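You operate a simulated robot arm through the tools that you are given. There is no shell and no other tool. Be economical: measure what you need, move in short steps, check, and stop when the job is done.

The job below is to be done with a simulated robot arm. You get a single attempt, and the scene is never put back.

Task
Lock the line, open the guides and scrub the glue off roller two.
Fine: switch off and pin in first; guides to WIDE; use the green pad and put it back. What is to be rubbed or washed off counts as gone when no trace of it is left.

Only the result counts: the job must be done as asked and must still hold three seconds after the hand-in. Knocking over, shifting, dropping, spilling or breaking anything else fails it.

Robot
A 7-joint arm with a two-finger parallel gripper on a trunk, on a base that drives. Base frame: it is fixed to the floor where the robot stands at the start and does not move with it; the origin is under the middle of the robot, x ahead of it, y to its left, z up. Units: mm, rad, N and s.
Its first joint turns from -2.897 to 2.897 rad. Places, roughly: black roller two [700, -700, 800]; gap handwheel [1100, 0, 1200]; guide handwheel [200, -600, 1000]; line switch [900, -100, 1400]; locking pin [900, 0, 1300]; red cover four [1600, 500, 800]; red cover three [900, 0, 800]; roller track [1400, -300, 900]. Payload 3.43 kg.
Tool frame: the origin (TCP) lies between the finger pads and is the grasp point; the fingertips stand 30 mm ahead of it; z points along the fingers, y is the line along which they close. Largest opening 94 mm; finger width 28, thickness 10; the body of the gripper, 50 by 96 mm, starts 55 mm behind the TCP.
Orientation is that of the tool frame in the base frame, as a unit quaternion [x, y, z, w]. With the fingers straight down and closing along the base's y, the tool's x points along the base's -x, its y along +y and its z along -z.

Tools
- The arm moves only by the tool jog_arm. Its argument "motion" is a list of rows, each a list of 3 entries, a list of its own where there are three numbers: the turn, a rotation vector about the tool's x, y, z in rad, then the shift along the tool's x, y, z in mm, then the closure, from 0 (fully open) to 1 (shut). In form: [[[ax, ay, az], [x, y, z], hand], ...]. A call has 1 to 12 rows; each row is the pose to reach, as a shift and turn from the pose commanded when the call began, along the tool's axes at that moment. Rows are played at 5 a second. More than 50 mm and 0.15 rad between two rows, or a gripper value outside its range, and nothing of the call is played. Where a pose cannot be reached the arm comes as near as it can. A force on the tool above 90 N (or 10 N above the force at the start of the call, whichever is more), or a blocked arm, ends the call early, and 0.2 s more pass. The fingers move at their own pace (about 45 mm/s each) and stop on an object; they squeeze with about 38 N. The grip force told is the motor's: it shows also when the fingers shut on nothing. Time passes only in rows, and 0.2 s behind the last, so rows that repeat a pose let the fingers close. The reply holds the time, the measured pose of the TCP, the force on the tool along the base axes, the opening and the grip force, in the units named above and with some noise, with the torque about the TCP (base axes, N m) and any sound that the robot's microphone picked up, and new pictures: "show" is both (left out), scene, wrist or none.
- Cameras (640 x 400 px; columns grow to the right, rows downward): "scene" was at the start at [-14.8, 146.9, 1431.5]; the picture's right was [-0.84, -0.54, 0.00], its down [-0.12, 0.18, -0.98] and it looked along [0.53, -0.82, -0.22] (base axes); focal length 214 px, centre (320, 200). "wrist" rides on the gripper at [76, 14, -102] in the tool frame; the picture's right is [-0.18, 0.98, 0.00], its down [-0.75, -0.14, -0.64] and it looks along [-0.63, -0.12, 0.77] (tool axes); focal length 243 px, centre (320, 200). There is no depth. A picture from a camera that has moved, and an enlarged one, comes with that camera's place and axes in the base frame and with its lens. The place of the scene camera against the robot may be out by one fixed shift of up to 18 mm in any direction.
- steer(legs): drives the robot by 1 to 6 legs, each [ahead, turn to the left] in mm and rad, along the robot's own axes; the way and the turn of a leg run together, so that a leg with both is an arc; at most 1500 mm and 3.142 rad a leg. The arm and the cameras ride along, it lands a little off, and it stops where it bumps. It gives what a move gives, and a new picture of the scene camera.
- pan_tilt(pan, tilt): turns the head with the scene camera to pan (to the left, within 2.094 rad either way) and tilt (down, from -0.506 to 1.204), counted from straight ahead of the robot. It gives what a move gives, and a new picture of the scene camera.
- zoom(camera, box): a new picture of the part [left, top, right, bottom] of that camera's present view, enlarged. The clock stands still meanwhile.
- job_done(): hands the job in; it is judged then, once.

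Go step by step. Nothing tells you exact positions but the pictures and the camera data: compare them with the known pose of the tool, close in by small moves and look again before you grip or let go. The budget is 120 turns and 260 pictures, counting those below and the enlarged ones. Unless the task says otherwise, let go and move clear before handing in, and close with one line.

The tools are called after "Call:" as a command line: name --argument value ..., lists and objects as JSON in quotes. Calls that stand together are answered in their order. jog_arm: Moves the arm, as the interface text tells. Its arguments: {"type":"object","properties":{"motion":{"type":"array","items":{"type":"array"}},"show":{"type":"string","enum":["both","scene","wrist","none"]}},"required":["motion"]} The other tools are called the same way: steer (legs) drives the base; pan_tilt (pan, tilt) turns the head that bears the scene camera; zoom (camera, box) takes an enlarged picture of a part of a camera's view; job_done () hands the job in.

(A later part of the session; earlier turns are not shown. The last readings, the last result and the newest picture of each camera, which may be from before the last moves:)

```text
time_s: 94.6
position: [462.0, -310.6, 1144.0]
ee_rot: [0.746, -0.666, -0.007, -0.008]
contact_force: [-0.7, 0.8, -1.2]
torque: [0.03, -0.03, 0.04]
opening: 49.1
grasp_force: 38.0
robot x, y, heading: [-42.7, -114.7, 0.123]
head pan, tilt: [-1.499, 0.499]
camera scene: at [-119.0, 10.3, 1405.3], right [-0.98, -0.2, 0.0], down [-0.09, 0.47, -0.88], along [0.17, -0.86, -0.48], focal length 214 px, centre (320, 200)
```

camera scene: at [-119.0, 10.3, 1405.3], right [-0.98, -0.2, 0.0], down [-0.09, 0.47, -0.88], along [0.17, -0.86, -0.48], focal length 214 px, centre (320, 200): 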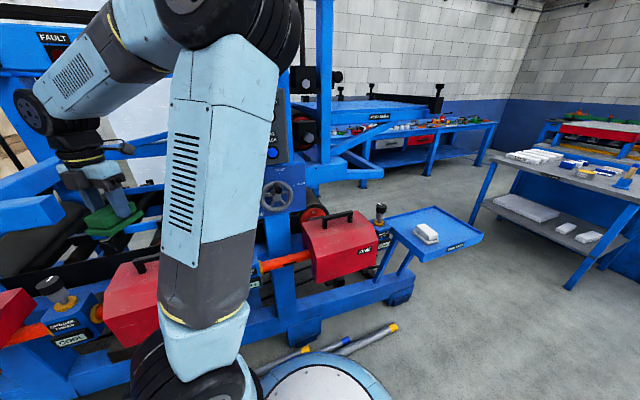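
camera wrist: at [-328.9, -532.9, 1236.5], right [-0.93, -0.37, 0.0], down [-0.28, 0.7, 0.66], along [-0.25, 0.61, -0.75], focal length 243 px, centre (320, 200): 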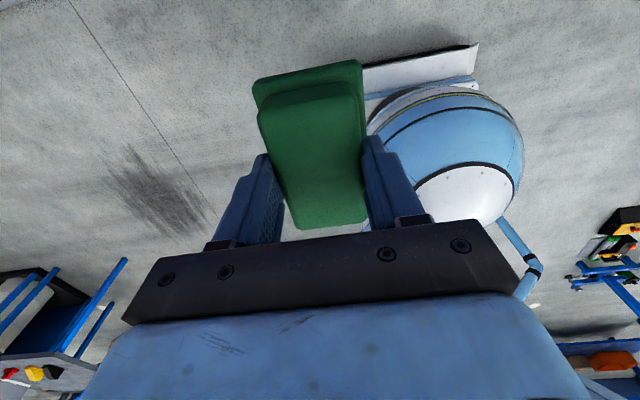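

The base stopped at nearly the intended place, possibly a bump. I'll turn left away from the line and look.

Call:
steer --legs '[[0, 0.44]]'

Call:
pan_tilt --pan -1.3 --tilt 0.7

```text
time_s: 96.4
position: [497.8, -77.8, 1143.5]
ee_rot: [0.873, -0.488, -0.008, -0.006]
contact_force: [-0.1, -0.6, -0.5]
torque: [0.0, 0.0, 0.01]
opening: 49.2
grasp_force: 38.4
robot x, y, heading: [-28.0, -135.0, 0.557]
head pan, tilt: [-1.499, 0.499]
camera scene: at [-155.7, -50.6, 1405.3], right [-0.81, -0.59, 0.0], down [-0.28, 0.39, -0.88], along [0.52, -0.71, -0.48], focal length 214 px, centre (320, 200)
```

scene: 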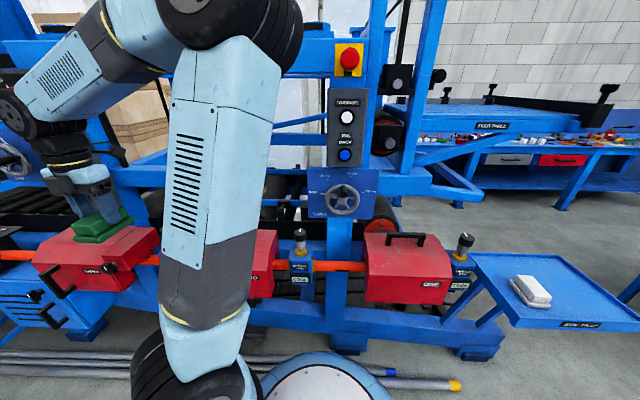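

```text
time_s: 97.1
position: [498.2, -79.8, 1144.6]
ee_rot: [0.873, -0.488, -0.009, -0.006]
contact_force: [0.1, -0.3, -1.3]
torque: [0.02, -0.03, -0.01]
opening: 49.2
grasp_force: 38.1
robot x, y, heading: [-32.5, -133.7, 0.552]
head pan, tilt: [-1.3, 0.7]
camera scene: at [-146.9, -34.6, 1387.7], right [-0.68, -0.74, 0.0], down [-0.47, 0.43, -0.77], along [0.56, -0.52, -0.64], focal length 214 px, centre (320, 200)
```

scene: 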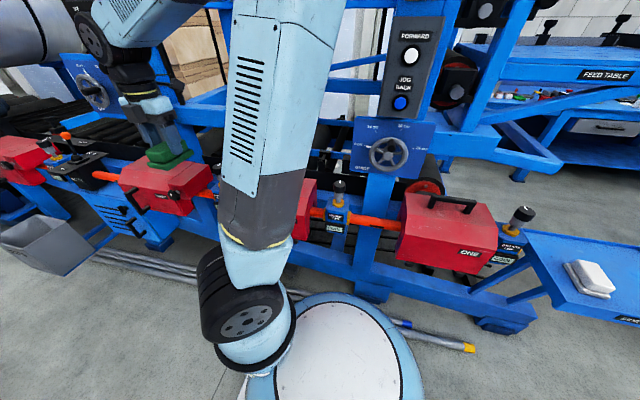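

Call:
steer --legs '[[0, 0.06], [340, 0], [0, -0.045]]'

```text
time_s: 100.3
position: [776.2, 125.2, 1144.2]
ee_rot: [0.875, -0.483, -0.009, -0.006]
contact_force: [0.2, -0.1, -1.7]
torque: [0.02, -0.04, -0.01]
opening: 48.9
grasp_force: 37.6
robot x, y, heading: [246.8, 72.5, 0.576]
head pan, tilt: [-1.3, 0.7]
camera scene: at [127.0, 167.9, 1387.6], right [-0.67, -0.75, 0.0], down [-0.48, 0.43, -0.76], along [0.57, -0.51, -0.64], focal length 214 px, centre (320, 200)
```

scene: 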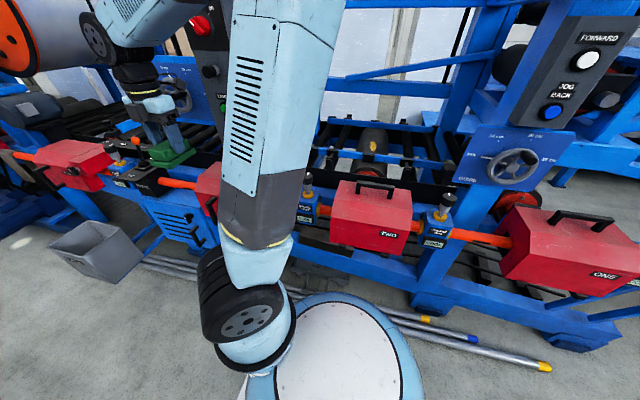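

Call:
zoom --camera "scene" --box '[310, 90, 470, 190]'

Call:
pan_tilt --pan -1.55 --tilt 0.3

```text
4.00 times, centred on (390, 140) of scene
camera zoom: at [127.0, 167.9, 1387.6], right [-0.67, -0.75, 0.0], down [-0.48, 0.43, -0.76], along [0.57, -0.51, -0.64], focal length 858 px, centre (40, 440)
```

zoom: 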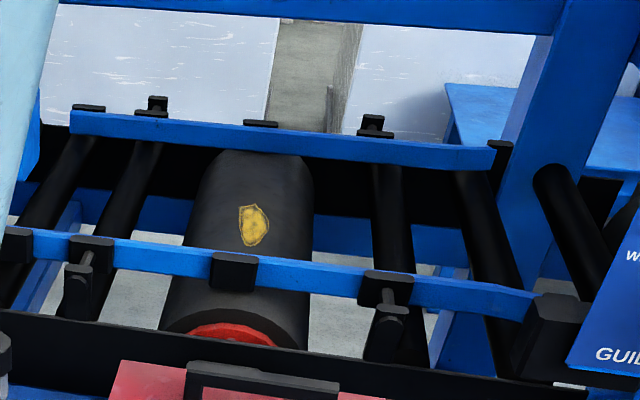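

```text
time_s: 101.1
position: [776.7, 126.8, 1145.6]
ee_rot: [0.875, -0.484, -0.009, -0.006]
contact_force: [0.5, -1.4, -0.3]
torque: [-0.01, 0.01, -0.03]
opening: 49.1
grasp_force: 38.4
robot x, y, heading: [246.5, 69.3, 0.571]
head pan, tilt: [-1.55, 0.3]
camera scene: at [115.8, 147.1, 1423.6], right [-0.83, -0.56, 0.0], down [-0.17, 0.25, -0.95], along [0.53, -0.79, -0.3], focal length 214 px, centre (320, 200)
```

scene: 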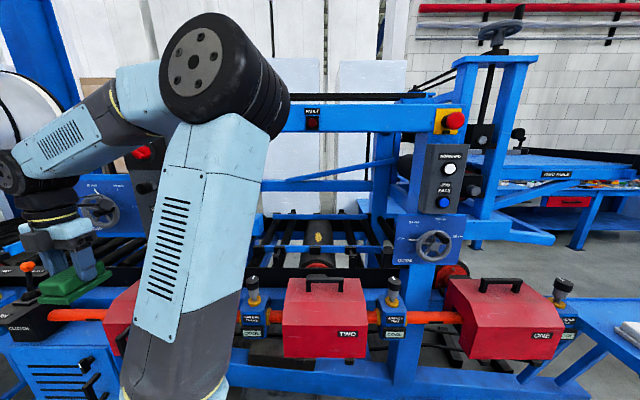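

Glue is near (690, -682, 900) and the rails give room. I'll bring the pad in under the top beam at about z = 1050, going around the robot axis.

Call:
jog_arm --motion '[[[0, 0, 0], [31, 30, 16], 1], [[0, 0, 0], [63, 59, 32], 1], [[0, 0, 0], [95, 88, 48], 1], [[0, 0, 0], [127, 118, 64], 1], [[0, 0, 0], [158, 147, 80], 1], [[0, 0, 0], [190, 177, 95], 1], [[0, 0, 0], [218, 207, 95], 1], [[0, 0, 0], [247, 237, 95], 1], [[0, 0, 0], [275, 267, 95], 1], [[0, 0, 0], [304, 297, 95], 1], [[0, 0, 0], [332, 327, 95], 1], [[0, 0, 0], [360, 357, 95], 1]]'

```text
time_s: 103.5
position: [680.5, -300.3, 1041.8]
ee_rot: [0.883, -0.47, -0.015, -0.009]
contact_force: [-20.4, 48.8, 11.1]
torque: [-3.98, -1.89, 1.09]
opening: 48.8
grasp_force: 38.1
robot x, y, heading: [248.6, 67.9, 0.575]
head pan, tilt: [-1.55, 0.3]
stopped in row 11: the force on the tool passed its limit at 141 N (the readings are from after the stop); the commanded pose is now the measured one
camera scene: at [114.5, 149.4, 1423.4], right [-0.83, -0.56, 0.0], down [-0.16, 0.24, -0.96], along [0.53, -0.79, -0.29], focal length 214 px, centre (320, 200)
camera wrist: at [713.7, -376.1, 1141.6], right [-0.92, -0.4, 0.0], down [-0.29, 0.68, 0.67], along [-0.27, 0.61, -0.74], focal length 243 px, centre (320, 200)
```

scene: 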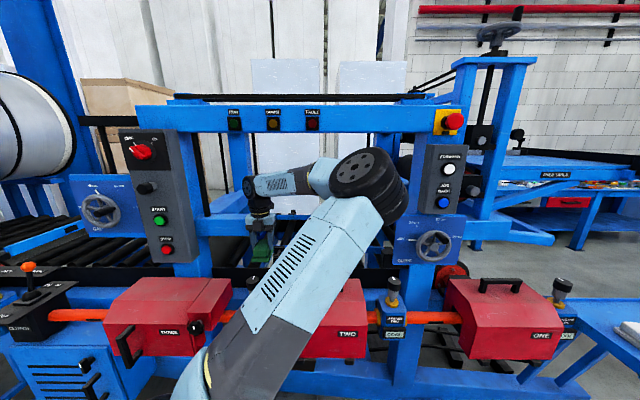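
wrist: 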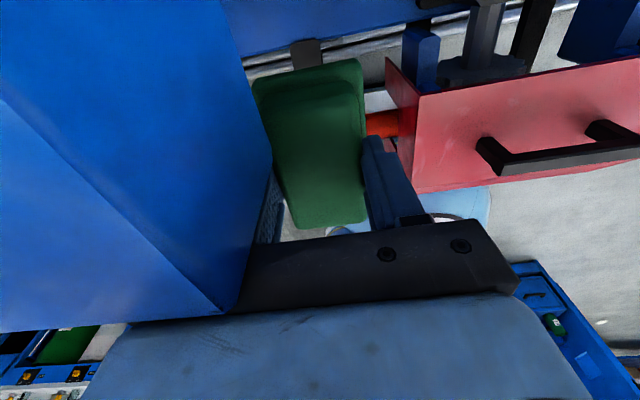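

The hand touched a short blue beam stub by the switch post. I'll back out, shift along the line to clear it, and check the pad.

Call:
jog_arm --motion '[[[0, 0, 0], [-20, 0, 0], 1], [[0, 0, 0.01], [-40, 5, 0], 1], [[0, 0, 0.02], [-45, 40, 0], 1], [[0, 0, 0.026], [-45, 80, 0], 1], [[0, 0, 0.026], [-40, 115, 0], 1], [[0, 0, 0.026], [-30, 150, 0], 1]]'

```text
time_s: 104.9
position: [540.5, -364.3, 1041.3]
ee_rot: [0.875, -0.483, -0.015, -0.01]
contact_force: [0.5, 0.7, -0.4]
torque: [-0.02, 0.01, -0.02]
opening: 49.3
grasp_force: 37.8
robot x, y, heading: [244.7, 71.0, 0.574]
head pan, tilt: [-1.55, 0.3]
camera scene: at [115.8, 147.0, 1423.7], right [-0.83, -0.56, 0.0], down [-0.17, 0.24, -0.96], along [0.53, -0.79, -0.3], focal length 214 px, centre (320, 200)
camera wrist: at [571.0, -440.2, 1140.9], right [-0.93, -0.37, 0.0], down [-0.27, 0.69, 0.67], along [-0.25, 0.62, -0.74], focal length 243 px, centre (320, 200)
```

scene: 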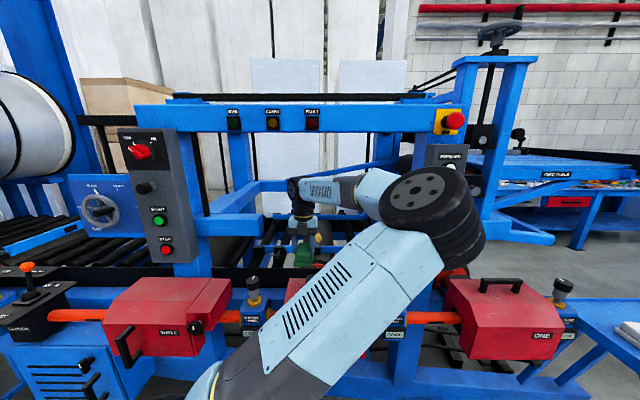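
wrist: 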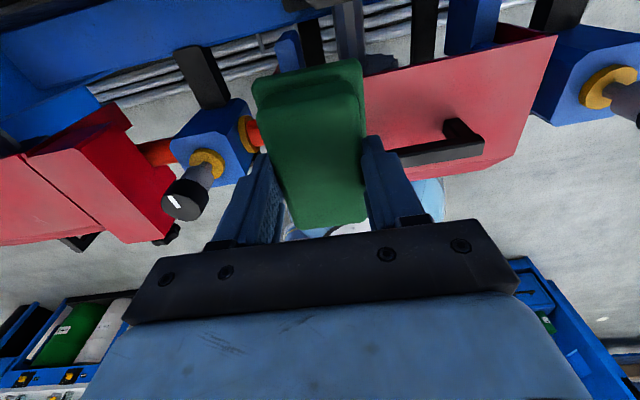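

Call:
jog_arm --motion '[[[0, 0, 0], [40, 5, 0], 1], [[0, 0, 0], [80, 10, 0], 1], [[0, 0, 0], [120, 15, 0], 1], [[0, 0, 0], [160, 20, 0], 1], [[0, 0, 0], [200, 25, 0], 1], [[0, 0, 0], [240, 30, 0], 1], [[0, 0, 0], [280, 35, 0], 1]]'

```text
time_s: 106.5
position: [656.5, -619.5, 1033.1]
ee_rot: [0.875, -0.484, -0.013, -0.009]
contact_force: [-0.8, -0.6, 0.4]
torque: [-0.01, -0.03, 0.0]
opening: 49.1
grasp_force: 38.2
robot x, y, heading: [249.1, 66.6, 0.577]
head pan, tilt: [-1.55, 0.3]
camera scene: at [115.2, 147.0, 1423.7], right [-0.83, -0.56, 0.0], down [-0.17, 0.24, -0.96], along [0.53, -0.79, -0.3], focal length 214 px, centre (320, 200)
camera wrist: at [687.1, -695.6, 1132.4], right [-0.93, -0.37, 0.0], down [-0.27, 0.69, 0.67], along [-0.25, 0.62, -0.74], focal length 243 px, centre (320, 200)
```

scene: 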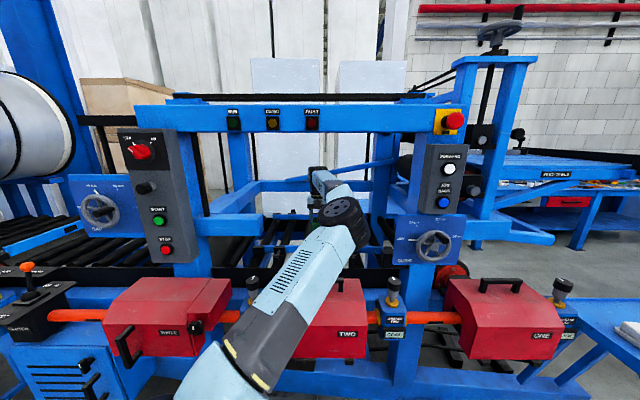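
wrist: 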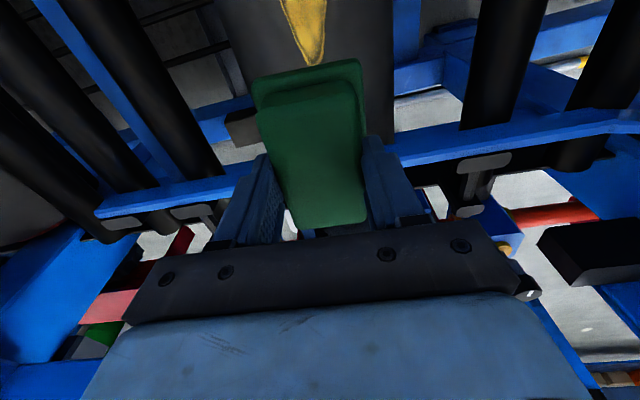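

The glue patch is just ahead, running along the roller axis. I'll move over it and start descending in small steps.

Call:
jog_arm --motion '[[[0, 0, 0], [40, -3, 10], 1], [[0, 0, 0], [80, -5, 30], 1], [[0, 0, 0], [80, -5, 50], 1], [[0, 0, 0], [80, -5, 60], 1]]' --show "wrist"

```text
time_s: 107.5
position: [705.8, -681.7, 968.0]
ee_rot: [0.875, -0.483, -0.015, -0.009]
contact_force: [0.2, -1.0, -1.3]
torque: [-0.04, -0.01, -0.05]
opening: 49.1
grasp_force: 37.9
out of reach, approached as far as the arm can: row 2
robot x, y, heading: [248.3, 70.4, 0.574]
head pan, tilt: [-1.55, 0.3]
camera wrist: at [735.6, -757.2, 1067.8], right [-0.93, -0.37, 0.0], down [-0.27, 0.69, 0.67], along [-0.25, 0.62, -0.74], focal length 243 px, centre (320, 200)
```

wrist: 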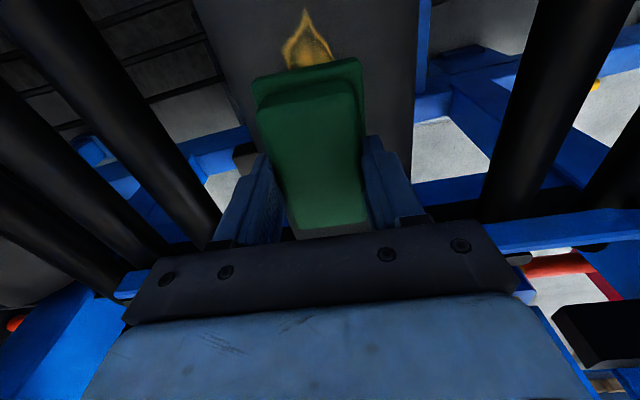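

Call:
jog_arm --motion '[[[0, 0, 0], [10, 0, 8], 1], [[0, 0, 0], [10, 0, 14], 1], [[0, 0, 0], [10, 0, 20], 1]]' --show "none"

Call:
jog_arm --motion '[[[0, 0, 0], [0, 0, 4], 1], [[0, 0, 0], [0, 0, 8], 1], [[0, 0, 0], [0, 0, 12], 1]]' --show "wrist"

```text
time_s: 108.3
position: [707.4, -684.2, 964.4]
ee_rot: [0.875, -0.484, -0.015, -0.009]
contact_force: [0.2, -0.3, -1.3]
torque: [0.02, 0.0, 0.03]
opening: 49.1
grasp_force: 37.7
out of reach, approached as far as the arm can: row 1, 2, 3
robot x, y, heading: [246.5, 67.3, 0.572]
head pan, tilt: [-1.55, 0.3]
```

```text
time_s: 109.1
position: [708.2, -683.8, 951.5]
ee_rot: [0.876, -0.482, -0.015, -0.009]
contact_force: [0.0, 0.0, -0.4]
torque: [0.03, 0.03, -0.02]
opening: 49.0
grasp_force: 38.1
robot x, y, heading: [245.5, 68.8, 0.573]
head pan, tilt: [-1.55, 0.3]
camera wrist: at [737.9, -760.1, 1051.5], right [-0.93, -0.37, 0.0], down [-0.27, 0.69, 0.67], along [-0.25, 0.62, -0.74], focal length 243 px, centre (320, 200)
```

wrist: 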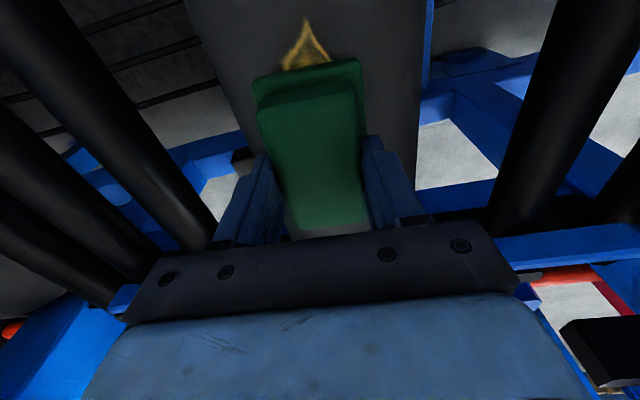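

Call:
jog_arm --motion '[[[0, 0, 0], [3, 0, 4], 1], [[0, 0, 0], [6, 0, 8], 1], [[0, 0, 0], [8, 0, 12], 1], [[0, 0, 0], [8, 0, 16], 1]]' --show "none"

Call:
jog_arm --motion '[[[0, 0, 0], [0, 0, 4], 1], [[0, 0, 0], [0, 0, 8], 1], [[0, 0, 0], [0, 0, 12], 1]]' --show "wrist"

```text
time_s: 110.1
position: [707.5, -688.2, 943.8]
ee_rot: [0.875, -0.484, -0.013, -0.008]
contact_force: [1.4, 1.2, 4.9]
torque: [-0.27, -0.09, 0.09]
opening: 49.4
grasp_force: 37.5
out of reach, approached as far as the arm can: row 3, 4
robot x, y, heading: [246.9, 70.7, 0.572]
head pan, tilt: [-1.55, 0.3]
```

```text
time_s: 110.9
position: [707.4, -688.1, 941.9]
ee_rot: [0.876, -0.483, -0.01, -0.006]
contact_force: [10.5, -11.3, 76.4]
torque: [-0.41, -0.56, -0.12]
opening: 49.2
grasp_force: 38.4
robot x, y, heading: [245.6, 70.3, 0.569]
head pan, tilt: [-1.55, 0.3]
camera wrist: at [737.2, -762.4, 1040.6], right [-0.93, -0.37, 0.0], down [-0.28, 0.7, 0.66], along [-0.25, 0.61, -0.75], focal length 243 px, centre (320, 200)
```

wrist: 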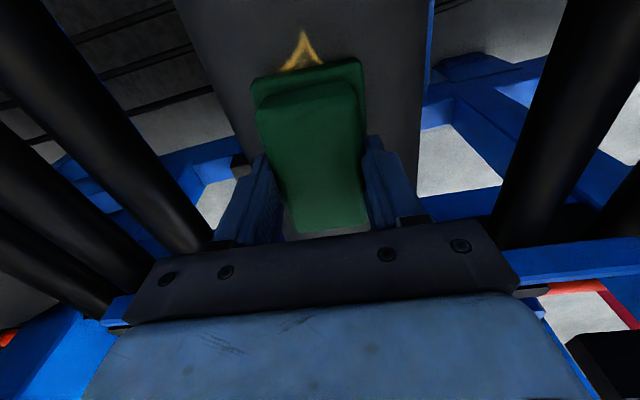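

Contact at about z = 943. I'll ease the press and start rubbing back and forth along the glue.

Call:
jog_arm --motion '[[[0, 0, 0], [0, 0, -7], 1], [[0, 0, 0], [-25, 0, -7], 1], [[0, 0, 0], [-50, 0, -7], 1], [[0, 0, 0], [-25, 0, -7], 1], [[0, 0, 0], [0, 0, -7], 1], [[0, 0, 0], [20, 0, -7], 1], [[0, 0, 0], [35, 0, -7], 1], [[0, 0, 0], [15, 0, -7], 1], [[0, 0, 0], [35, 0, -7], 1], [[0, 0, 0], [10, 0, -7], 1], [[0, 0, 0], [-25, 0, -7], 1], [[0, 0, 0], [-50, 0, -7], 1]]'

```text
time_s: 113.5
position: [680.6, -647.5, 940.4]
ee_rot: [0.875, -0.484, -0.013, -0.01]
contact_force: [4.2, -13.0, 18.0]
torque: [-1.38, -0.39, 0.06]
opening: 49.5
grasp_force: 38.3
out of reach, approached as far as the arm can: row 6, 7, 8, 9, 10
robot x, y, heading: [248.8, 66.1, 0.573]
head pan, tilt: [-1.55, 0.3]
camera scene: at [115.4, 147.1, 1423.7], right [-0.83, -0.56, 0.0], down [-0.17, 0.24, -0.96], along [0.53, -0.79, -0.3], focal length 214 px, centre (320, 200)
camera wrist: at [710.4, -722.1, 1039.6], right [-0.93, -0.37, 0.0], down [-0.27, 0.69, 0.67], along [-0.25, 0.62, -0.75], focal length 243 px, centre (320, 200)
```

scene: 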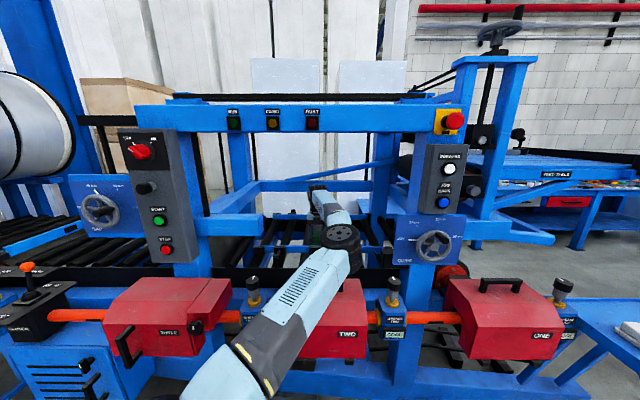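
wrist: 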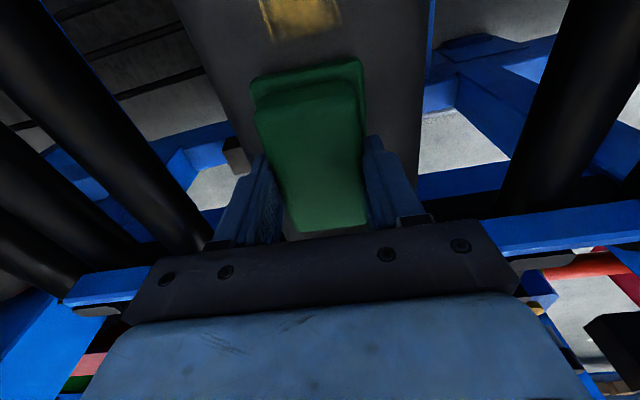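

The near half is clean, but the arm cannot reach further with the hand turned this way. I'll lift and turn the hand half round (pad is symmetric) to regain reach and see the far glue.

Call:
jog_arm --motion '[[[0, 0, 0], [0, 0, -35], 1], [[0, 0, 0], [0, 0, -70], 1], [[0, 0, 0.148], [0, 0, -70], 1], [[0, 0, 0.296], [0, 0, -70], 1], [[0, 0, 0.444], [0, 0, -70], 1], [[0, 0, 0.592], [0, 0, -70], 1], [[0, 0, 0.74], [0, 0, -70], 1], [[0, 0, 0.888], [0, 0, -70], 1], [[0, 0, 1.036], [0, 0, -70], 1], [[0, 0, 1.184], [0, 0, -70], 1], [[0, 0, 1.332], [0, 0, -70], 1], [[0, 0, 1.48], [0, 0, -70], 1]]' --show "wrist"

Call:
jog_arm --motion '[[[0, 0, 0.148], [0, 0, 0], 1], [[0, 0, 0.296], [0, 0, 0], 1], [[0, 0, 0.444], [0, 0, 0], 1], [[0, 0, 0.592], [0, 0, 0], 1], [[0, 0, 0.74], [0, 0, 0], 1], [[0, 0, 0.888], [0, 0, 0], 1], [[0, 0, 1.036], [0, 0, 0], 1], [[0, 0, 1.184], [0, 0, 0], 1], [[0, 0, 1.332], [0, 0, 0], 1], [[0, 0, 1.48], [0, 0, 0], 1], [[0, 0, 1.62], [0, 0, 0], 1], [[0, 0, 1.66], [0, 0, 0], 1]]'

```text
time_s: 116.1
position: [681.8, -648.1, 1009.9]
ee_rot: [-0.32, 0.947, 0.017, -0.003]
contact_force: [0.0, 0.5, -1.1]
torque: [-0.01, 0.03, 0.0]
opening: 49.3
grasp_force: 37.6
robot x, y, heading: [247.5, 69.9, 0.574]
head pan, tilt: [-1.55, 0.3]
camera wrist: at [614.9, -686.5, 1112.3], right [-0.45, 0.89, 0.03], down [0.7, 0.32, 0.64], along [0.56, 0.31, -0.77], focal length 243 px, centre (320, 200)
```

wrist: 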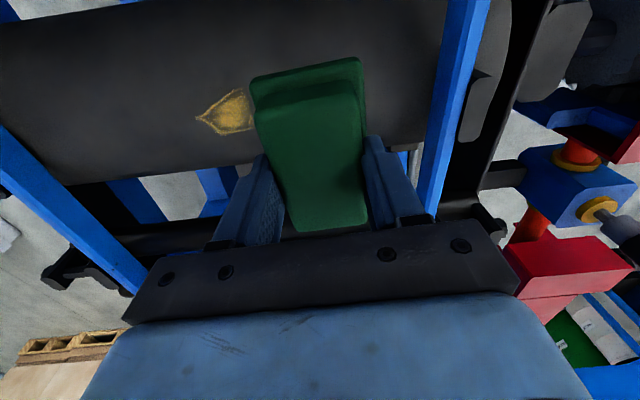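

```text
time_s: 118.7
position: [683.4, -648.2, 1010.7]
ee_rot: [0.483, 0.876, 0.009, -0.015]
contact_force: [0.9, 0.6, -1.2]
torque: [0.02, -0.01, 0.02]
opening: 49.6
grasp_force: 37.6
robot x, y, heading: [243.1, 65.5, 0.57]
head pan, tilt: [-1.55, 0.3]
camera scene: at [115.6, 146.7, 1423.7], right [-0.83, -0.56, 0.0], down [-0.17, 0.25, -0.96], along [0.53, -0.79, -0.3], focal length 214 px, centre (320, 200)
camera wrist: at [655.7, -579.5, 1114.9], right [0.93, 0.37, 0.0], down [0.29, -0.73, 0.62], along [0.22, -0.57, -0.79], focal length 243 px, centre (320, 200)
```

scene: 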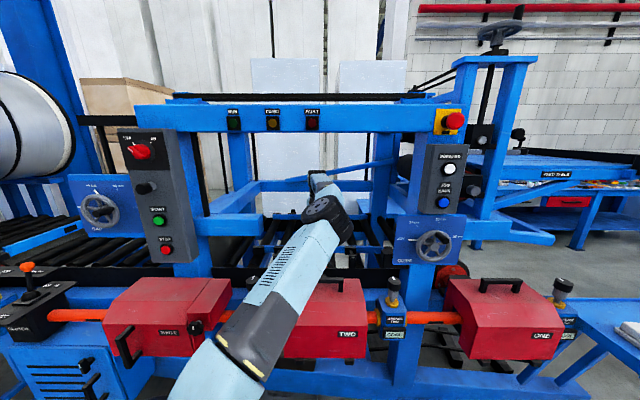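
wrist: 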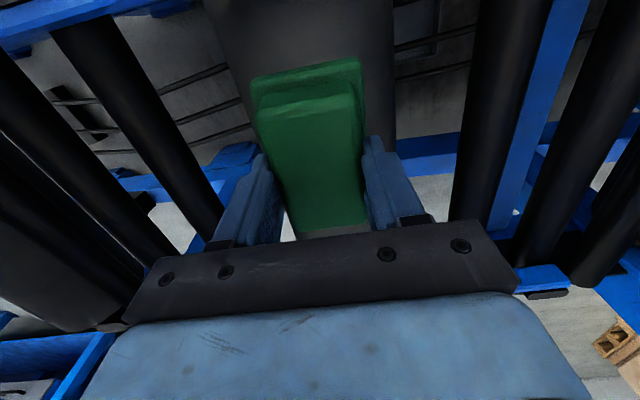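

Call:
jog_arm --motion '[[[0, -0.015, 0], [-30, 0, 15], 1], [[0, -0.035, 0], [-65, 0, 30], 1], [[0, -0.035, 0], [-75, 0, 45], 1], [[0, -0.035, 0], [-75, 0, 57], 1], [[0, -0.035, 0], [-75, 0, 63], 1]]' --show "none"

Call:
jog_arm --motion '[[[0, 0, 0], [0, 0, 3], 1], [[0, 0, 0], [0, 0, 6], 1], [[0, 0, 0], [0, 0, 8], 1]]' --show "wrist"

```text
time_s: 119.9
position: [720.5, -709.6, 944.9]
ee_rot: [0.483, 0.876, 0.001, 0.001]
contact_force: [0.0, 0.3, -0.6]
torque: [-0.02, -0.02, 0.01]
opening: 49.6
grasp_force: 38.0
robot x, y, heading: [240.8, 70.4, 0.573]
head pan, tilt: [-1.55, 0.3]
```

```text
time_s: 120.7
position: [722.0, -709.0, 940.8]
ee_rot: [0.483, 0.876, -0.001, 0.002]
contact_force: [0.0, 0.2, 27.4]
torque: [-1.23, -0.66, 0.06]
opening: 49.6
grasp_force: 38.1
robot x, y, heading: [246.9, 70.0, 0.572]
head pan, tilt: [-1.55, 0.3]
camera wrist: at [692.3, -636.9, 1042.1], right [0.93, 0.37, 0.0], down [0.28, -0.71, 0.65], along [0.24, -0.6, -0.76], focal length 243 px, centre (320, 200)
```

wrist: 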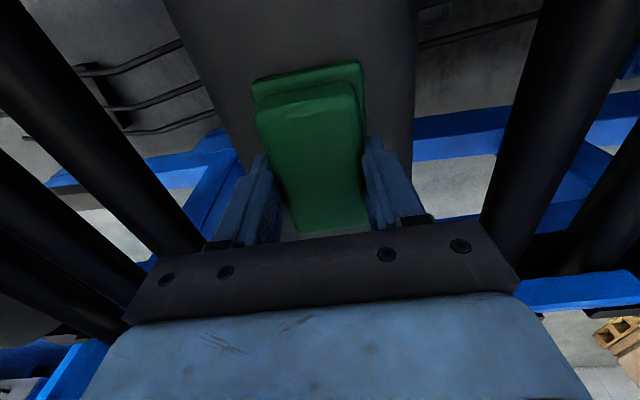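

Call:
jog_arm --motion '[[[0, 0, 0], [-20, 0, 0], 1], [[0, 0, 0], [-40, 0, 0], 1], [[0, 0, 0], [-10, 0, 0], 1], [[0, 0, 0], [20, 0, 0], 1], [[0, 0, 0], [50, 0, 0], 1], [[0, 0, 0], [20, 6, 0.5], 1], [[0, 0, 0], [-15, 8, 0.5], 1], [[0, 0, 0], [-40, 8, 0.5], 1], [[0, 0, 0], [-15, -8, 0.5], 1], [[0, 0, 0], [20, -8, 0.5], 1], [[0, 0, 0], [50, -8, 0.5], 1], [[0, 0, 0], [0, 0, 0], 1]]' --show "none"

Call:
jog_arm --motion '[[[0, 0, 0], [20, 0, -20], 1], [[0, 0, 0], [65, 0, -50], 1], [[0, 0, 0], [115, 0, -80], 1]]' --show "both"

```text
refused: row 12 steps farther than a row can; nothing moved
```

```text
refused: row 2 steps farther than a row can; nothing moved
```

Call:
jog_arm --motion '[[[0, 0, 0], [-20, 0, 0], 1], [[0, 0, 0], [-40, 0, 0], 1], [[0, 0, 0], [-10, 0, 0], 1], [[0, 0, 0], [20, 0, 0], 1], [[0, 0, 0], [50, 0, 0], 1], [[0, 0, 0], [20, 6, 0.5], 1], [[0, 0, 0], [-15, 8, 0.5], 1], [[0, 0, 0], [-40, 8, 0.5], 1], [[0, 0, 0], [-15, -8, 0.5], 1], [[0, 0, 0], [20, -8, 0.5], 1], [[0, 0, 0], [50, -8, 0.5], 1], [[0, 0, 0], [20, 0, 0], 1]]' --show "none"

Call:
jog_arm --motion '[[[0, 0, 0], [15, 0, -25], 1], [[0, 0, 0], [50, 0, -50], 1], [[0, 0, 0], [85, 0, -75], 1]]' --show "both"

```text
time_s: 122.3
position: [728.0, -700.3, 940.4]
ee_rot: [0.473, 0.881, -0.003, -0.004]
contact_force: [5.9, 1.2, 20.1]
torque: [-0.5, -0.96, 0.24]
opening: 49.5
grasp_force: 38.2
out of reach, approached as far as the arm can: row 1, 2, 3, 7
robot x, y, heading: [245.1, 67.7, 0.572]
head pan, tilt: [-1.55, 0.3]
stopped in row 7: the force on the tool passed its limit at 102 N (the readings are from after the stop); the commanded pose is now the measured one
```

```text
time_s: 123.1
position: [681.5, -629.1, 1014.8]
ee_rot: [0.475, 0.88, -0.001, -0.006]
contact_force: [0.1, -0.5, -2.1]
torque: [0.02, 0.04, -0.01]
opening: 49.3
grasp_force: 37.9
robot x, y, heading: [249.0, 66.8, 0.57]
head pan, tilt: [-1.55, 0.3]
camera scene: at [116.3, 146.5, 1423.8], right [-0.83, -0.56, 0.0], down [-0.17, 0.25, -0.96], along [0.53, -0.79, -0.3], focal length 214 px, centre (320, 200)
camera wrist: at [652.7, -558.9, 1116.4], right [0.92, 0.39, -0.01], down [0.3, -0.71, 0.64], along [0.24, -0.59, -0.77], focal length 243 px, centre (320, 200)
```

scene: 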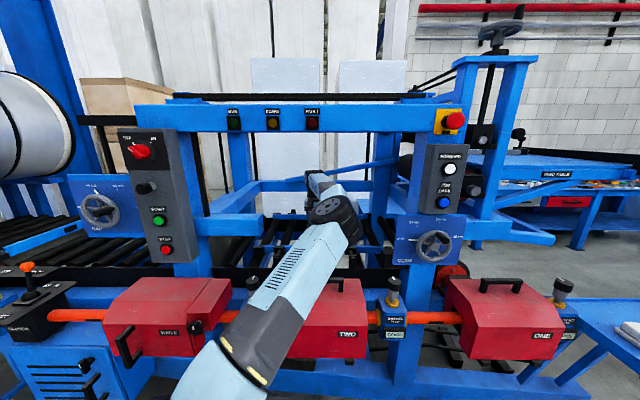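
wrist: 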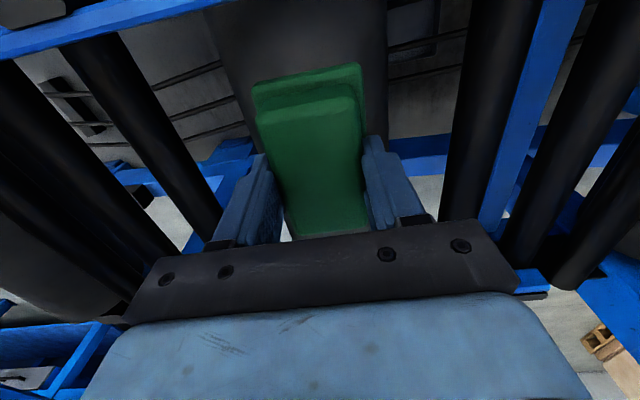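

I need to see what's left beyond the pad; I'll turn the hand a quarter so the camera looks along the line.

Call:
jog_arm --motion '[[[0, 0, -0.14], [-4, 0, 0], 1], [[0, 0, -0.28], [-8, 0, 0], 1], [[0, 0, -0.42], [-12, 0, 0], 1], [[0, 0, -0.56], [-16, 0, 0], 1], [[0, 0, -0.7], [-20, 0, 0], 1], [[0, 0, -0.84], [-24, 0, 0], 1], [[0, 0, -0.98], [-28, 0, 0], 1], [[0, 0, -1.12], [-32, 0, 0], 1], [[0, 0, -1.26], [-32, 0, 0], 1], [[0, 0, -1.4], [-32, 0, 0], 1], [[0, 0, -1.55], [-32, 0, 0], 1]]' --show "wrist"

Call:
zoom --camera "wrist" --box '[140, 30, 400, 225]'

```text
time_s: 125.5
position: [697.2, -656.7, 1012.1]
ee_rot: [-0.278, 0.961, 0.002, -0.006]
contact_force: [-0.4, 0.2, -1.0]
torque: [-0.02, 0.0, 0.01]
opening: 49.5
grasp_force: 38.2
robot x, y, heading: [244.8, 68.6, 0.574]
head pan, tilt: [-1.55, 0.3]
camera wrist: at [627.5, -685.6, 1115.6], right [-0.37, 0.93, 0.01], down [0.72, 0.28, 0.63], along [0.59, 0.24, -0.77], focal length 243 px, centre (320, 200)
```

wrist: 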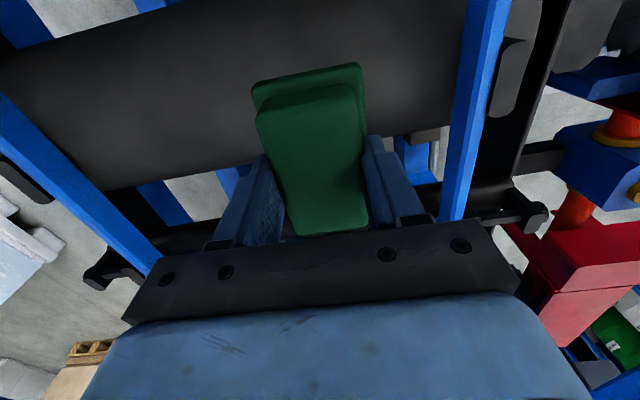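

```text
2.05 times, centred on (270, 128) of wrist
camera zoom: at [627.5, -685.6, 1115.6], right [-0.37, 0.93, 0.01], down [0.72, 0.28, 0.63], along [0.59, 0.24, -0.77], focal length 498 px, centre (423, 349)
```

zoom: 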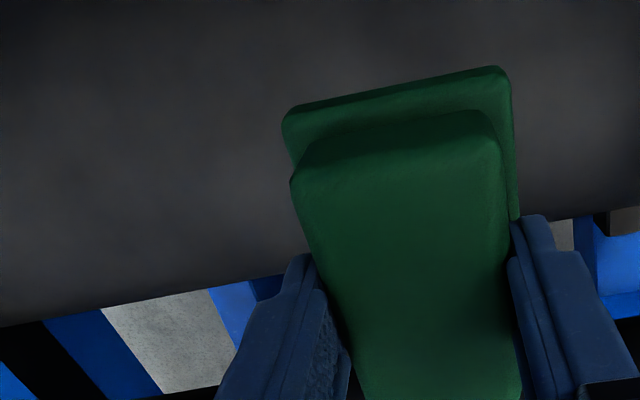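

The far part is clean. I'll raise and shift to see the area hidden under the pad.

Call:
jog_arm --motion '[[[0, 0, 0], [0, 35, -10], 1], [[0, 0, 0], [0, 75, -20], 1], [[0, 0, 0], [0, 115, -25], 1]]' --show "none"

Call:
zoom --camera "wrist" --box '[40, 0, 400, 225]'

```text
time_s: 126.3
position: [638.6, -558.4, 1037.1]
ee_rot: [-0.278, 0.961, 0.003, -0.006]
contact_force: [0.5, 0.1, -1.7]
torque: [0.06, 0.06, 0.0]
opening: 49.2
grasp_force: 38.4
robot x, y, heading: [250.0, 69.9, 0.572]
head pan, tilt: [-1.55, 0.3]
```

```text
1.78 times, centred on (220, 112) of wrist
camera zoom: at [567.8, -587.3, 1140.1], right [-0.37, 0.93, 0.01], down [0.72, 0.28, 0.63], along [0.59, 0.24, -0.77], focal length 431 px, centre (498, 356)
```

zoom: 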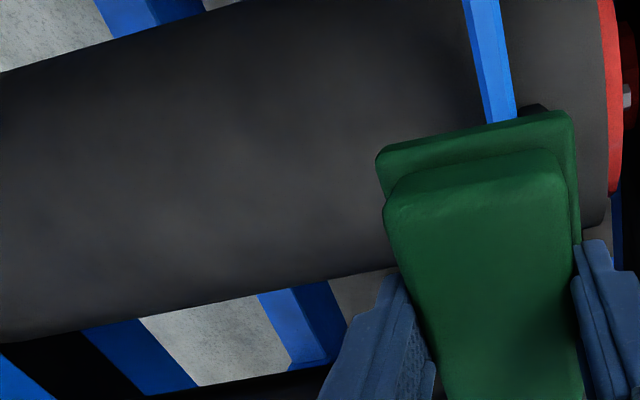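

Call:
zoom --camera "wrist" --box '[40, 20, 260, 160]'

```text
2.86 times, centred on (150, 90) of wrist
camera zoom: at [567.8, -587.3, 1140.1], right [-0.37, 0.93, 0.01], down [0.72, 0.28, 0.63], along [0.59, 0.24, -0.77], focal length 693 px, centre (806, 514)
```

zoom: 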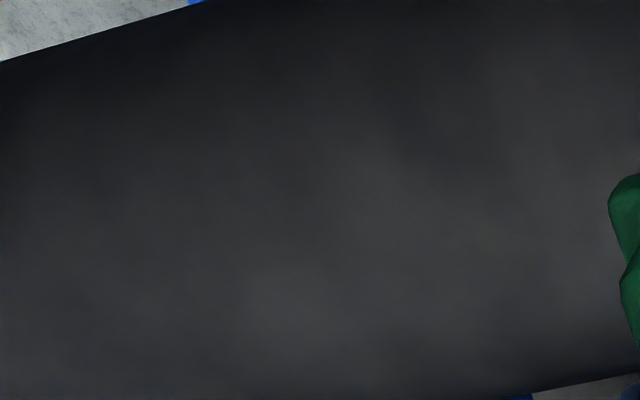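

The roller is clean. Now I withdraw the pad the way it came, keeping clear of the beam stub.

Call:
jog_arm --motion '[[[0, 0, 0], [-5, 45, 0], 1], [[0, 0, 0], [-10, 90, 0], 1], [[0, 0, 0], [-15, 135, 0], 1], [[0, 0, 0], [-25, 175, 0], 1], [[0, 0, 0], [-40, 207, -5], 1], [[0, 0, 0], [-80, 230, -10], 1], [[0, 0, 0], [-120, 250, -15], 1], [[0, 0, 0], [-160, 268, -20], 1], [[0, 0, 0], [-200, 285, -25], 1], [[0, 0, 0], [-240, 298, -30], 1], [[0, 0, 0], [-280, 312, -40], 1]]'

```text
time_s: 128.7
position: [710.1, -145.3, 1075.7]
ee_rot: [-0.277, 0.961, 0.003, -0.004]
contact_force: [-0.1, -0.9, -0.8]
torque: [0.04, -0.03, 0.0]
opening: 49.3
grasp_force: 37.6
robot x, y, heading: [245.6, 69.1, 0.576]
head pan, tilt: [-1.55, 0.3]
camera scene: at [115.4, 146.6, 1423.7], right [-0.83, -0.56, 0.0], down [-0.17, 0.25, -0.96], along [0.53, -0.79, -0.3], focal length 214 px, centre (320, 200)
camera wrist: at [638.3, -174.6, 1178.7], right [-0.37, 0.93, 0.01], down [0.72, 0.28, 0.63], along [0.59, 0.24, -0.77], focal length 243 px, centre (320, 200)
```

scene: 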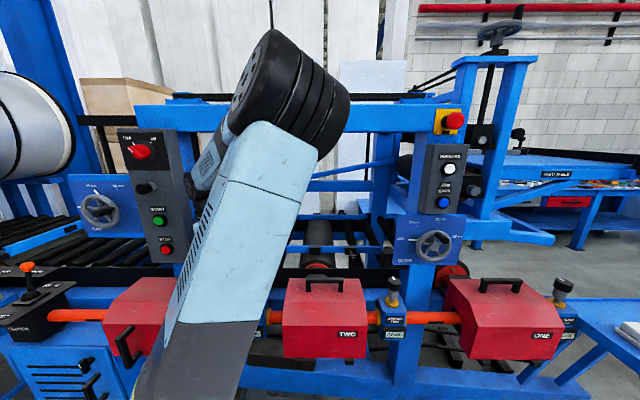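
wrist: 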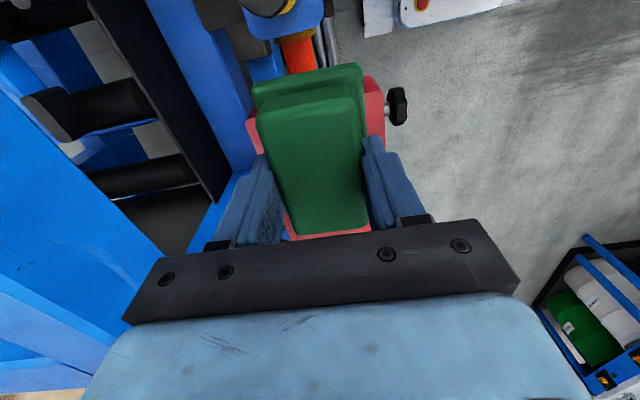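

Call:
zoom --camera "scene" --box '[260, 195, 400, 285]'

Call:
jog_arm --motion '[[[0, 0, 0], [-34, 30, -10], 1], [[0, 0, 0], [-68, 60, -20], 1], [[0, 0, 0], [-102, 90, -30], 1], [[0, 0, 0], [-136, 120, -40], 1], [[0, 0, 0], [-170, 150, -50], 1]]' --show "none"

Call:
steer --legs '[[0, -0.2], [-1085, 0], [0, 0.195]]'

```text
4.44 times, centred on (330, 240) of scene
camera zoom: at [115.4, 146.6, 1423.7], right [-0.83, -0.56, 0.0], down [-0.17, 0.25, -0.96], along [0.53, -0.79, -0.3], focal length 953 px, centre (276, 22)
```

zoom: 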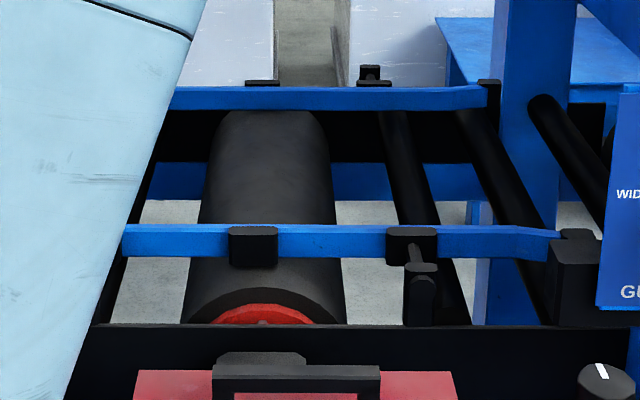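

```text
time_s: 129.9
position: [774.3, 69.5, 1127.4]
ee_rot: [-0.276, 0.961, 0.003, -0.006]
contact_force: [-0.7, -1.3, 0.0]
torque: [0.05, -0.03, 0.0]
opening: 49.5
grasp_force: 37.8
robot x, y, heading: [246.5, 69.2, 0.574]
head pan, tilt: [-1.55, 0.3]
```

```text
time_s: 137.1
position: [-216.8, -319.4, 1127.5]
ee_rot: [-0.264, 0.964, 0.002, -0.006]
contact_force: [-0.3, -0.5, -0.7]
torque: [0.0, 0.0, 0.0]
opening: 49.2
grasp_force: 37.9
robot x, y, heading: [-740.3, -316.6, 0.54]
head pan, tilt: [-1.55, 0.3]
camera scene: at [-867.4, -234.9, 1423.7], right [-0.84, -0.54, 0.0], down [-0.16, 0.25, -0.96], along [0.51, -0.8, -0.3], focal length 214 px, centre (320, 200)
```

scene: 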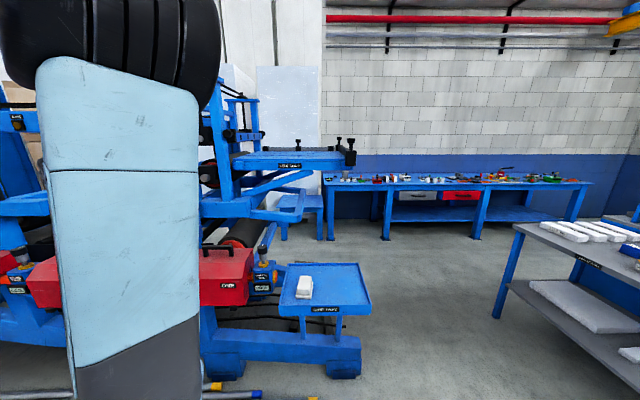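

Call:
jog_arm --motion '[[[0, 0, 0.096], [21, -40, 0], 1], [[0, 0, 0.193], [42, -80, 0], 1], [[0, 0, 0.289], [63, -120, 0], 1], [[0, 0, 0.385], [84, -160, 0], 1], [[0, 0, 0.482], [105, -200, 0], 1], [[0, 0, 0.578], [146, -225, 0], 1], [[0, 0, 0.674], [187, -249, 0], 1], [[0, 0, 0.77], [228, -274, 0], 1], [[0, 0, 0.867], [269, -298, 0], 1], [[0, 0, 0.963], [310, -323, 0], 1]]' --show "none"

Call:
jog_arm --motion '[[[0, 0, 0.096], [25, -38, 0], 1], [[0, 0, 0.193], [49, -76, 0], 1], [[0, 0, 0.289], [74, -114, 0], 1], [[0, 0, 0.385], [99, -152, 0], 1], [[0, 0, 0.48], [123, -190, 0], 1], [[0, 0, 0.577], [148, -228, 0], 1]]'

```text
time_s: 139.2
position: [-317.2, -757.1, 1128.0]
ee_rot: [0.213, 0.977, -0.001, -0.006]
contact_force: [0.7, 1.0, -0.4]
torque: [-0.04, 0.04, 0.02]
opening: 49.2
grasp_force: 38.2
robot x, y, heading: [-736.9, -316.5, 0.548]
head pan, tilt: [-1.55, 0.3]
```

```text
time_s: 140.7
position: [-545.1, -902.2, 1131.4]
ee_rot: [0.482, 0.876, -0.002, -0.005]
contact_force: [1.2, 0.2, -0.9]
torque: [-0.03, 0.04, -0.02]
opening: 49.1
grasp_force: 37.9
robot x, y, heading: [-737.5, -316.2, 0.55]
head pan, tilt: [-1.55, 0.3]
camera scene: at [-867.2, -234.7, 1423.7], right [-0.84, -0.54, 0.0], down [-0.16, 0.25, -0.96], along [0.51, -0.8, -0.3], focal length 214 px, centre (320, 200)
camera wrist: at [-573.7, -831.0, 1233.4], right [0.93, 0.37, -0.01], down [0.29, -0.71, 0.64], along [0.23, -0.6, -0.77], focal length 243 px, centre (320, 200)
```

scene: 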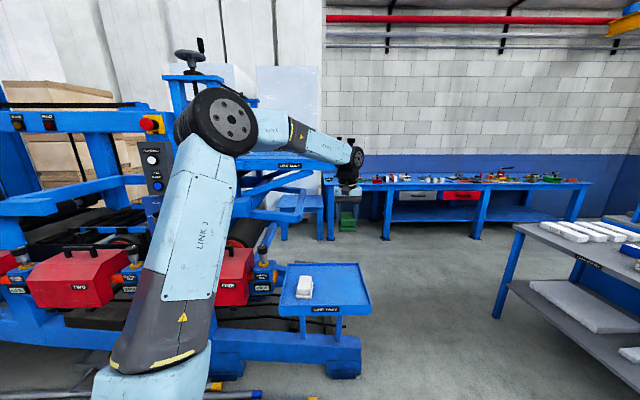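
wrist: 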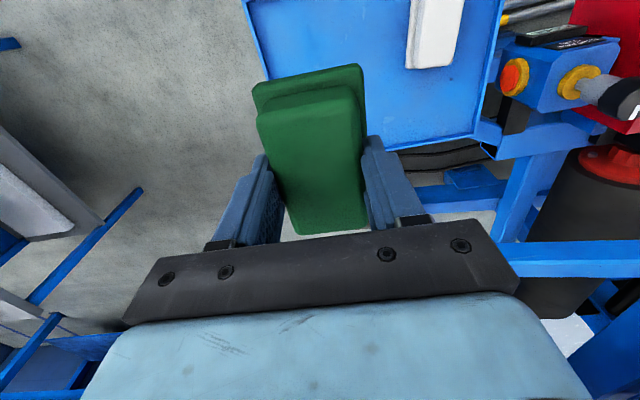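

I'm above the pad's original spot. Lowering it onto the tray.

Call:
jog_arm --motion '[[[0, 0, 0], [0, 0, 45], 1], [[0, 0, 0], [0, -2, 90], 1], [[0, 0, 0], [0, -3, 135], 1], [[0, 0, 0], [0, -4, 180], 1], [[0, 0, 0], [0, -4, 220], 1], [[0, 0, 0], [0, -4, 250], 1]]'

```text
time_s: 142.1
position: [-551.7, -904.2, 878.7]
ee_rot: [0.482, 0.876, -0.002, -0.005]
contact_force: [-0.4, 0.0, -0.6]
torque: [-0.03, 0.01, -0.02]
opening: 49.4
grasp_force: 38.1
robot x, y, heading: [-740.3, -316.9, 0.548]
head pan, tilt: [-1.55, 0.3]
camera scene: at [-867.6, -234.8, 1423.7], right [-0.84, -0.54, 0.0], down [-0.16, 0.25, -0.96], along [0.51, -0.8, -0.3], focal length 214 px, centre (320, 200)
camera wrist: at [-580.5, -833.5, 981.0], right [0.93, 0.37, -0.01], down [0.29, -0.71, 0.64], along [0.23, -0.6, -0.77], focal length 243 px, centre (320, 200)
```

scene: 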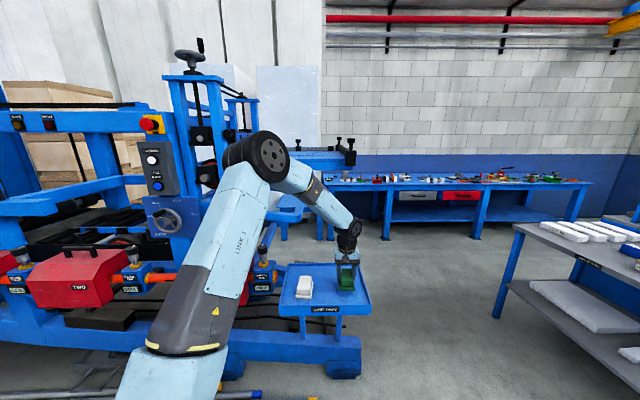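
wrist: 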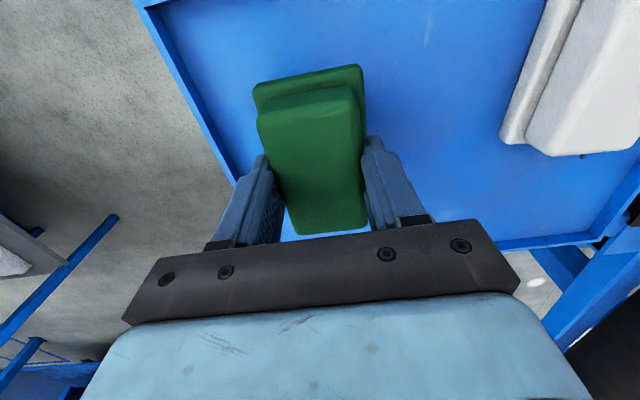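

Call:
jog_arm --motion '[[[0, 0, 0], [0, 2, 8], 1], [[0, 0, 0], [0, 2, 14], 1], [[0, 0, 0], [0, 2, 18], 1], [[0, 0, 0], [0, 2, 21], 1]]' --show "none"

Call:
jog_arm --motion '[[[0, 0, 0], [0, 0, 2], 1], [[0, 0, 0], [0, 0, 4], 1]]' --show "wrist"

```text
time_s: 143.1
position: [-554.1, -903.2, 858.3]
ee_rot: [0.482, 0.876, -0.002, -0.006]
contact_force: [0.1, 0.6, -0.1]
torque: [0.01, 0.01, -0.01]
opening: 49.1
grasp_force: 38.4
robot x, y, heading: [-744.7, -316.6, 0.549]
head pan, tilt: [-1.55, 0.3]
```

```text
time_s: 143.7
position: [-554.2, -903.3, 855.9]
ee_rot: [0.482, 0.876, -0.002, -0.006]
contact_force: [-0.1, 0.2, -1.5]
torque: [0.0, -0.01, 0.01]
opening: 49.0
grasp_force: 37.9
robot x, y, heading: [-739.8, -314.8, 0.544]
head pan, tilt: [-1.55, 0.3]
camera wrist: at [-581.4, -831.4, 957.6], right [0.93, 0.37, -0.01], down [0.29, -0.71, 0.64], along [0.23, -0.59, -0.77], focal length 243 px, centre (320, 200)
```

wrist: 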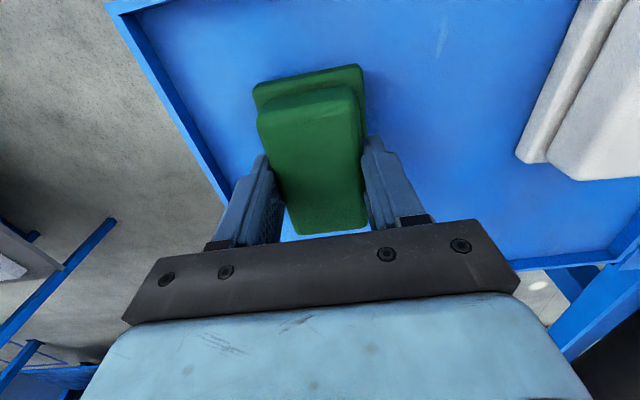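

Call:
jog_arm --motion '[[[0, 0, 0], [0, 0, 2], 1], [[0, 0, 0], [0, 0, 4], 1], [[0, 0, 0], [0, 0, 5], 1]]' --show "none"

```text
time_s: 144.4
position: [-553.2, -902.7, 850.8]
ee_rot: [0.482, 0.876, -0.002, -0.005]
contact_force: [-0.6, 1.6, 5.9]
torque: [-0.08, -0.31, 0.03]
opening: 49.4
grasp_force: 38.0
robot x, y, heading: [-739.8, -316.4, 0.548]
head pan, tilt: [-1.55, 0.3]
```

The pad rests on the tray. Releasing and lifting away.

Call:
jog_arm --motion '[[[0, 0, 0], [0, 0, 0], 0.3], [[0, 0, 0], [0, 0, 0], 0.1], [[0, 0, 0], [0, 0, 0], 0.1], [[0, 0, 0], [0, 0, -30], 0.1], [[0, 0, 0], [0, 0, -75], 0.1], [[0, 0, 0], [0, 0, -120], 0.1], [[0, 0, 0], [0, 0, -165], 0.1], [[0, 0, 0], [0, 0, -210], 0.1], [[0, 0, 0], [0, 0, -255], 0.1]]'

```text
time_s: 146.4
position: [-549.9, -904.4, 1107.7]
ee_rot: [0.481, 0.877, -0.002, -0.006]
contact_force: [-0.2, -0.2, -0.6]
torque: [0.04, -0.02, -0.01]
opening: 84.5
grasp_force: 0.1
robot x, y, heading: [-737.6, -315.5, 0.55]
head pan, tilt: [-1.55, 0.3]
camera scene: at [-867.6, -235.4, 1423.7], right [-0.84, -0.54, 0.0], down [-0.16, 0.25, -0.96], along [0.51, -0.8, -0.3], focal length 214 px, centre (320, 200)
camera wrist: at [-577.4, -832.5, 1209.4], right [0.93, 0.37, -0.01], down [0.29, -0.71, 0.64], along [0.23, -0.59, -0.77], focal length 243 px, centre (320, 200)
```

scene: 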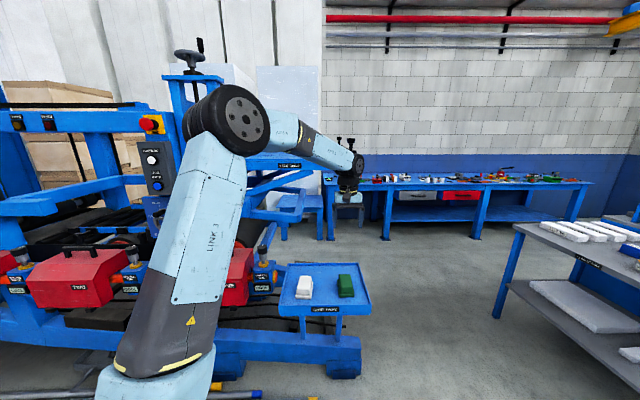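
wrist: 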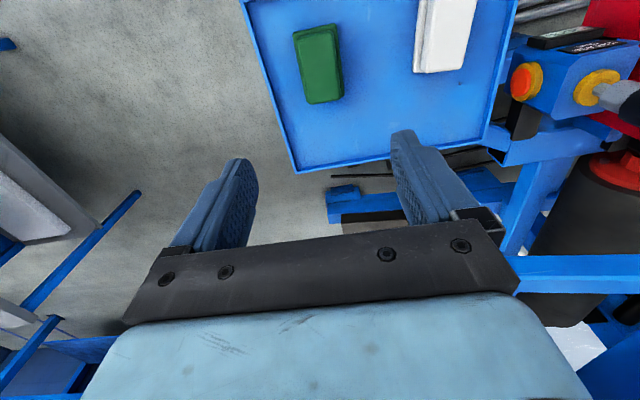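

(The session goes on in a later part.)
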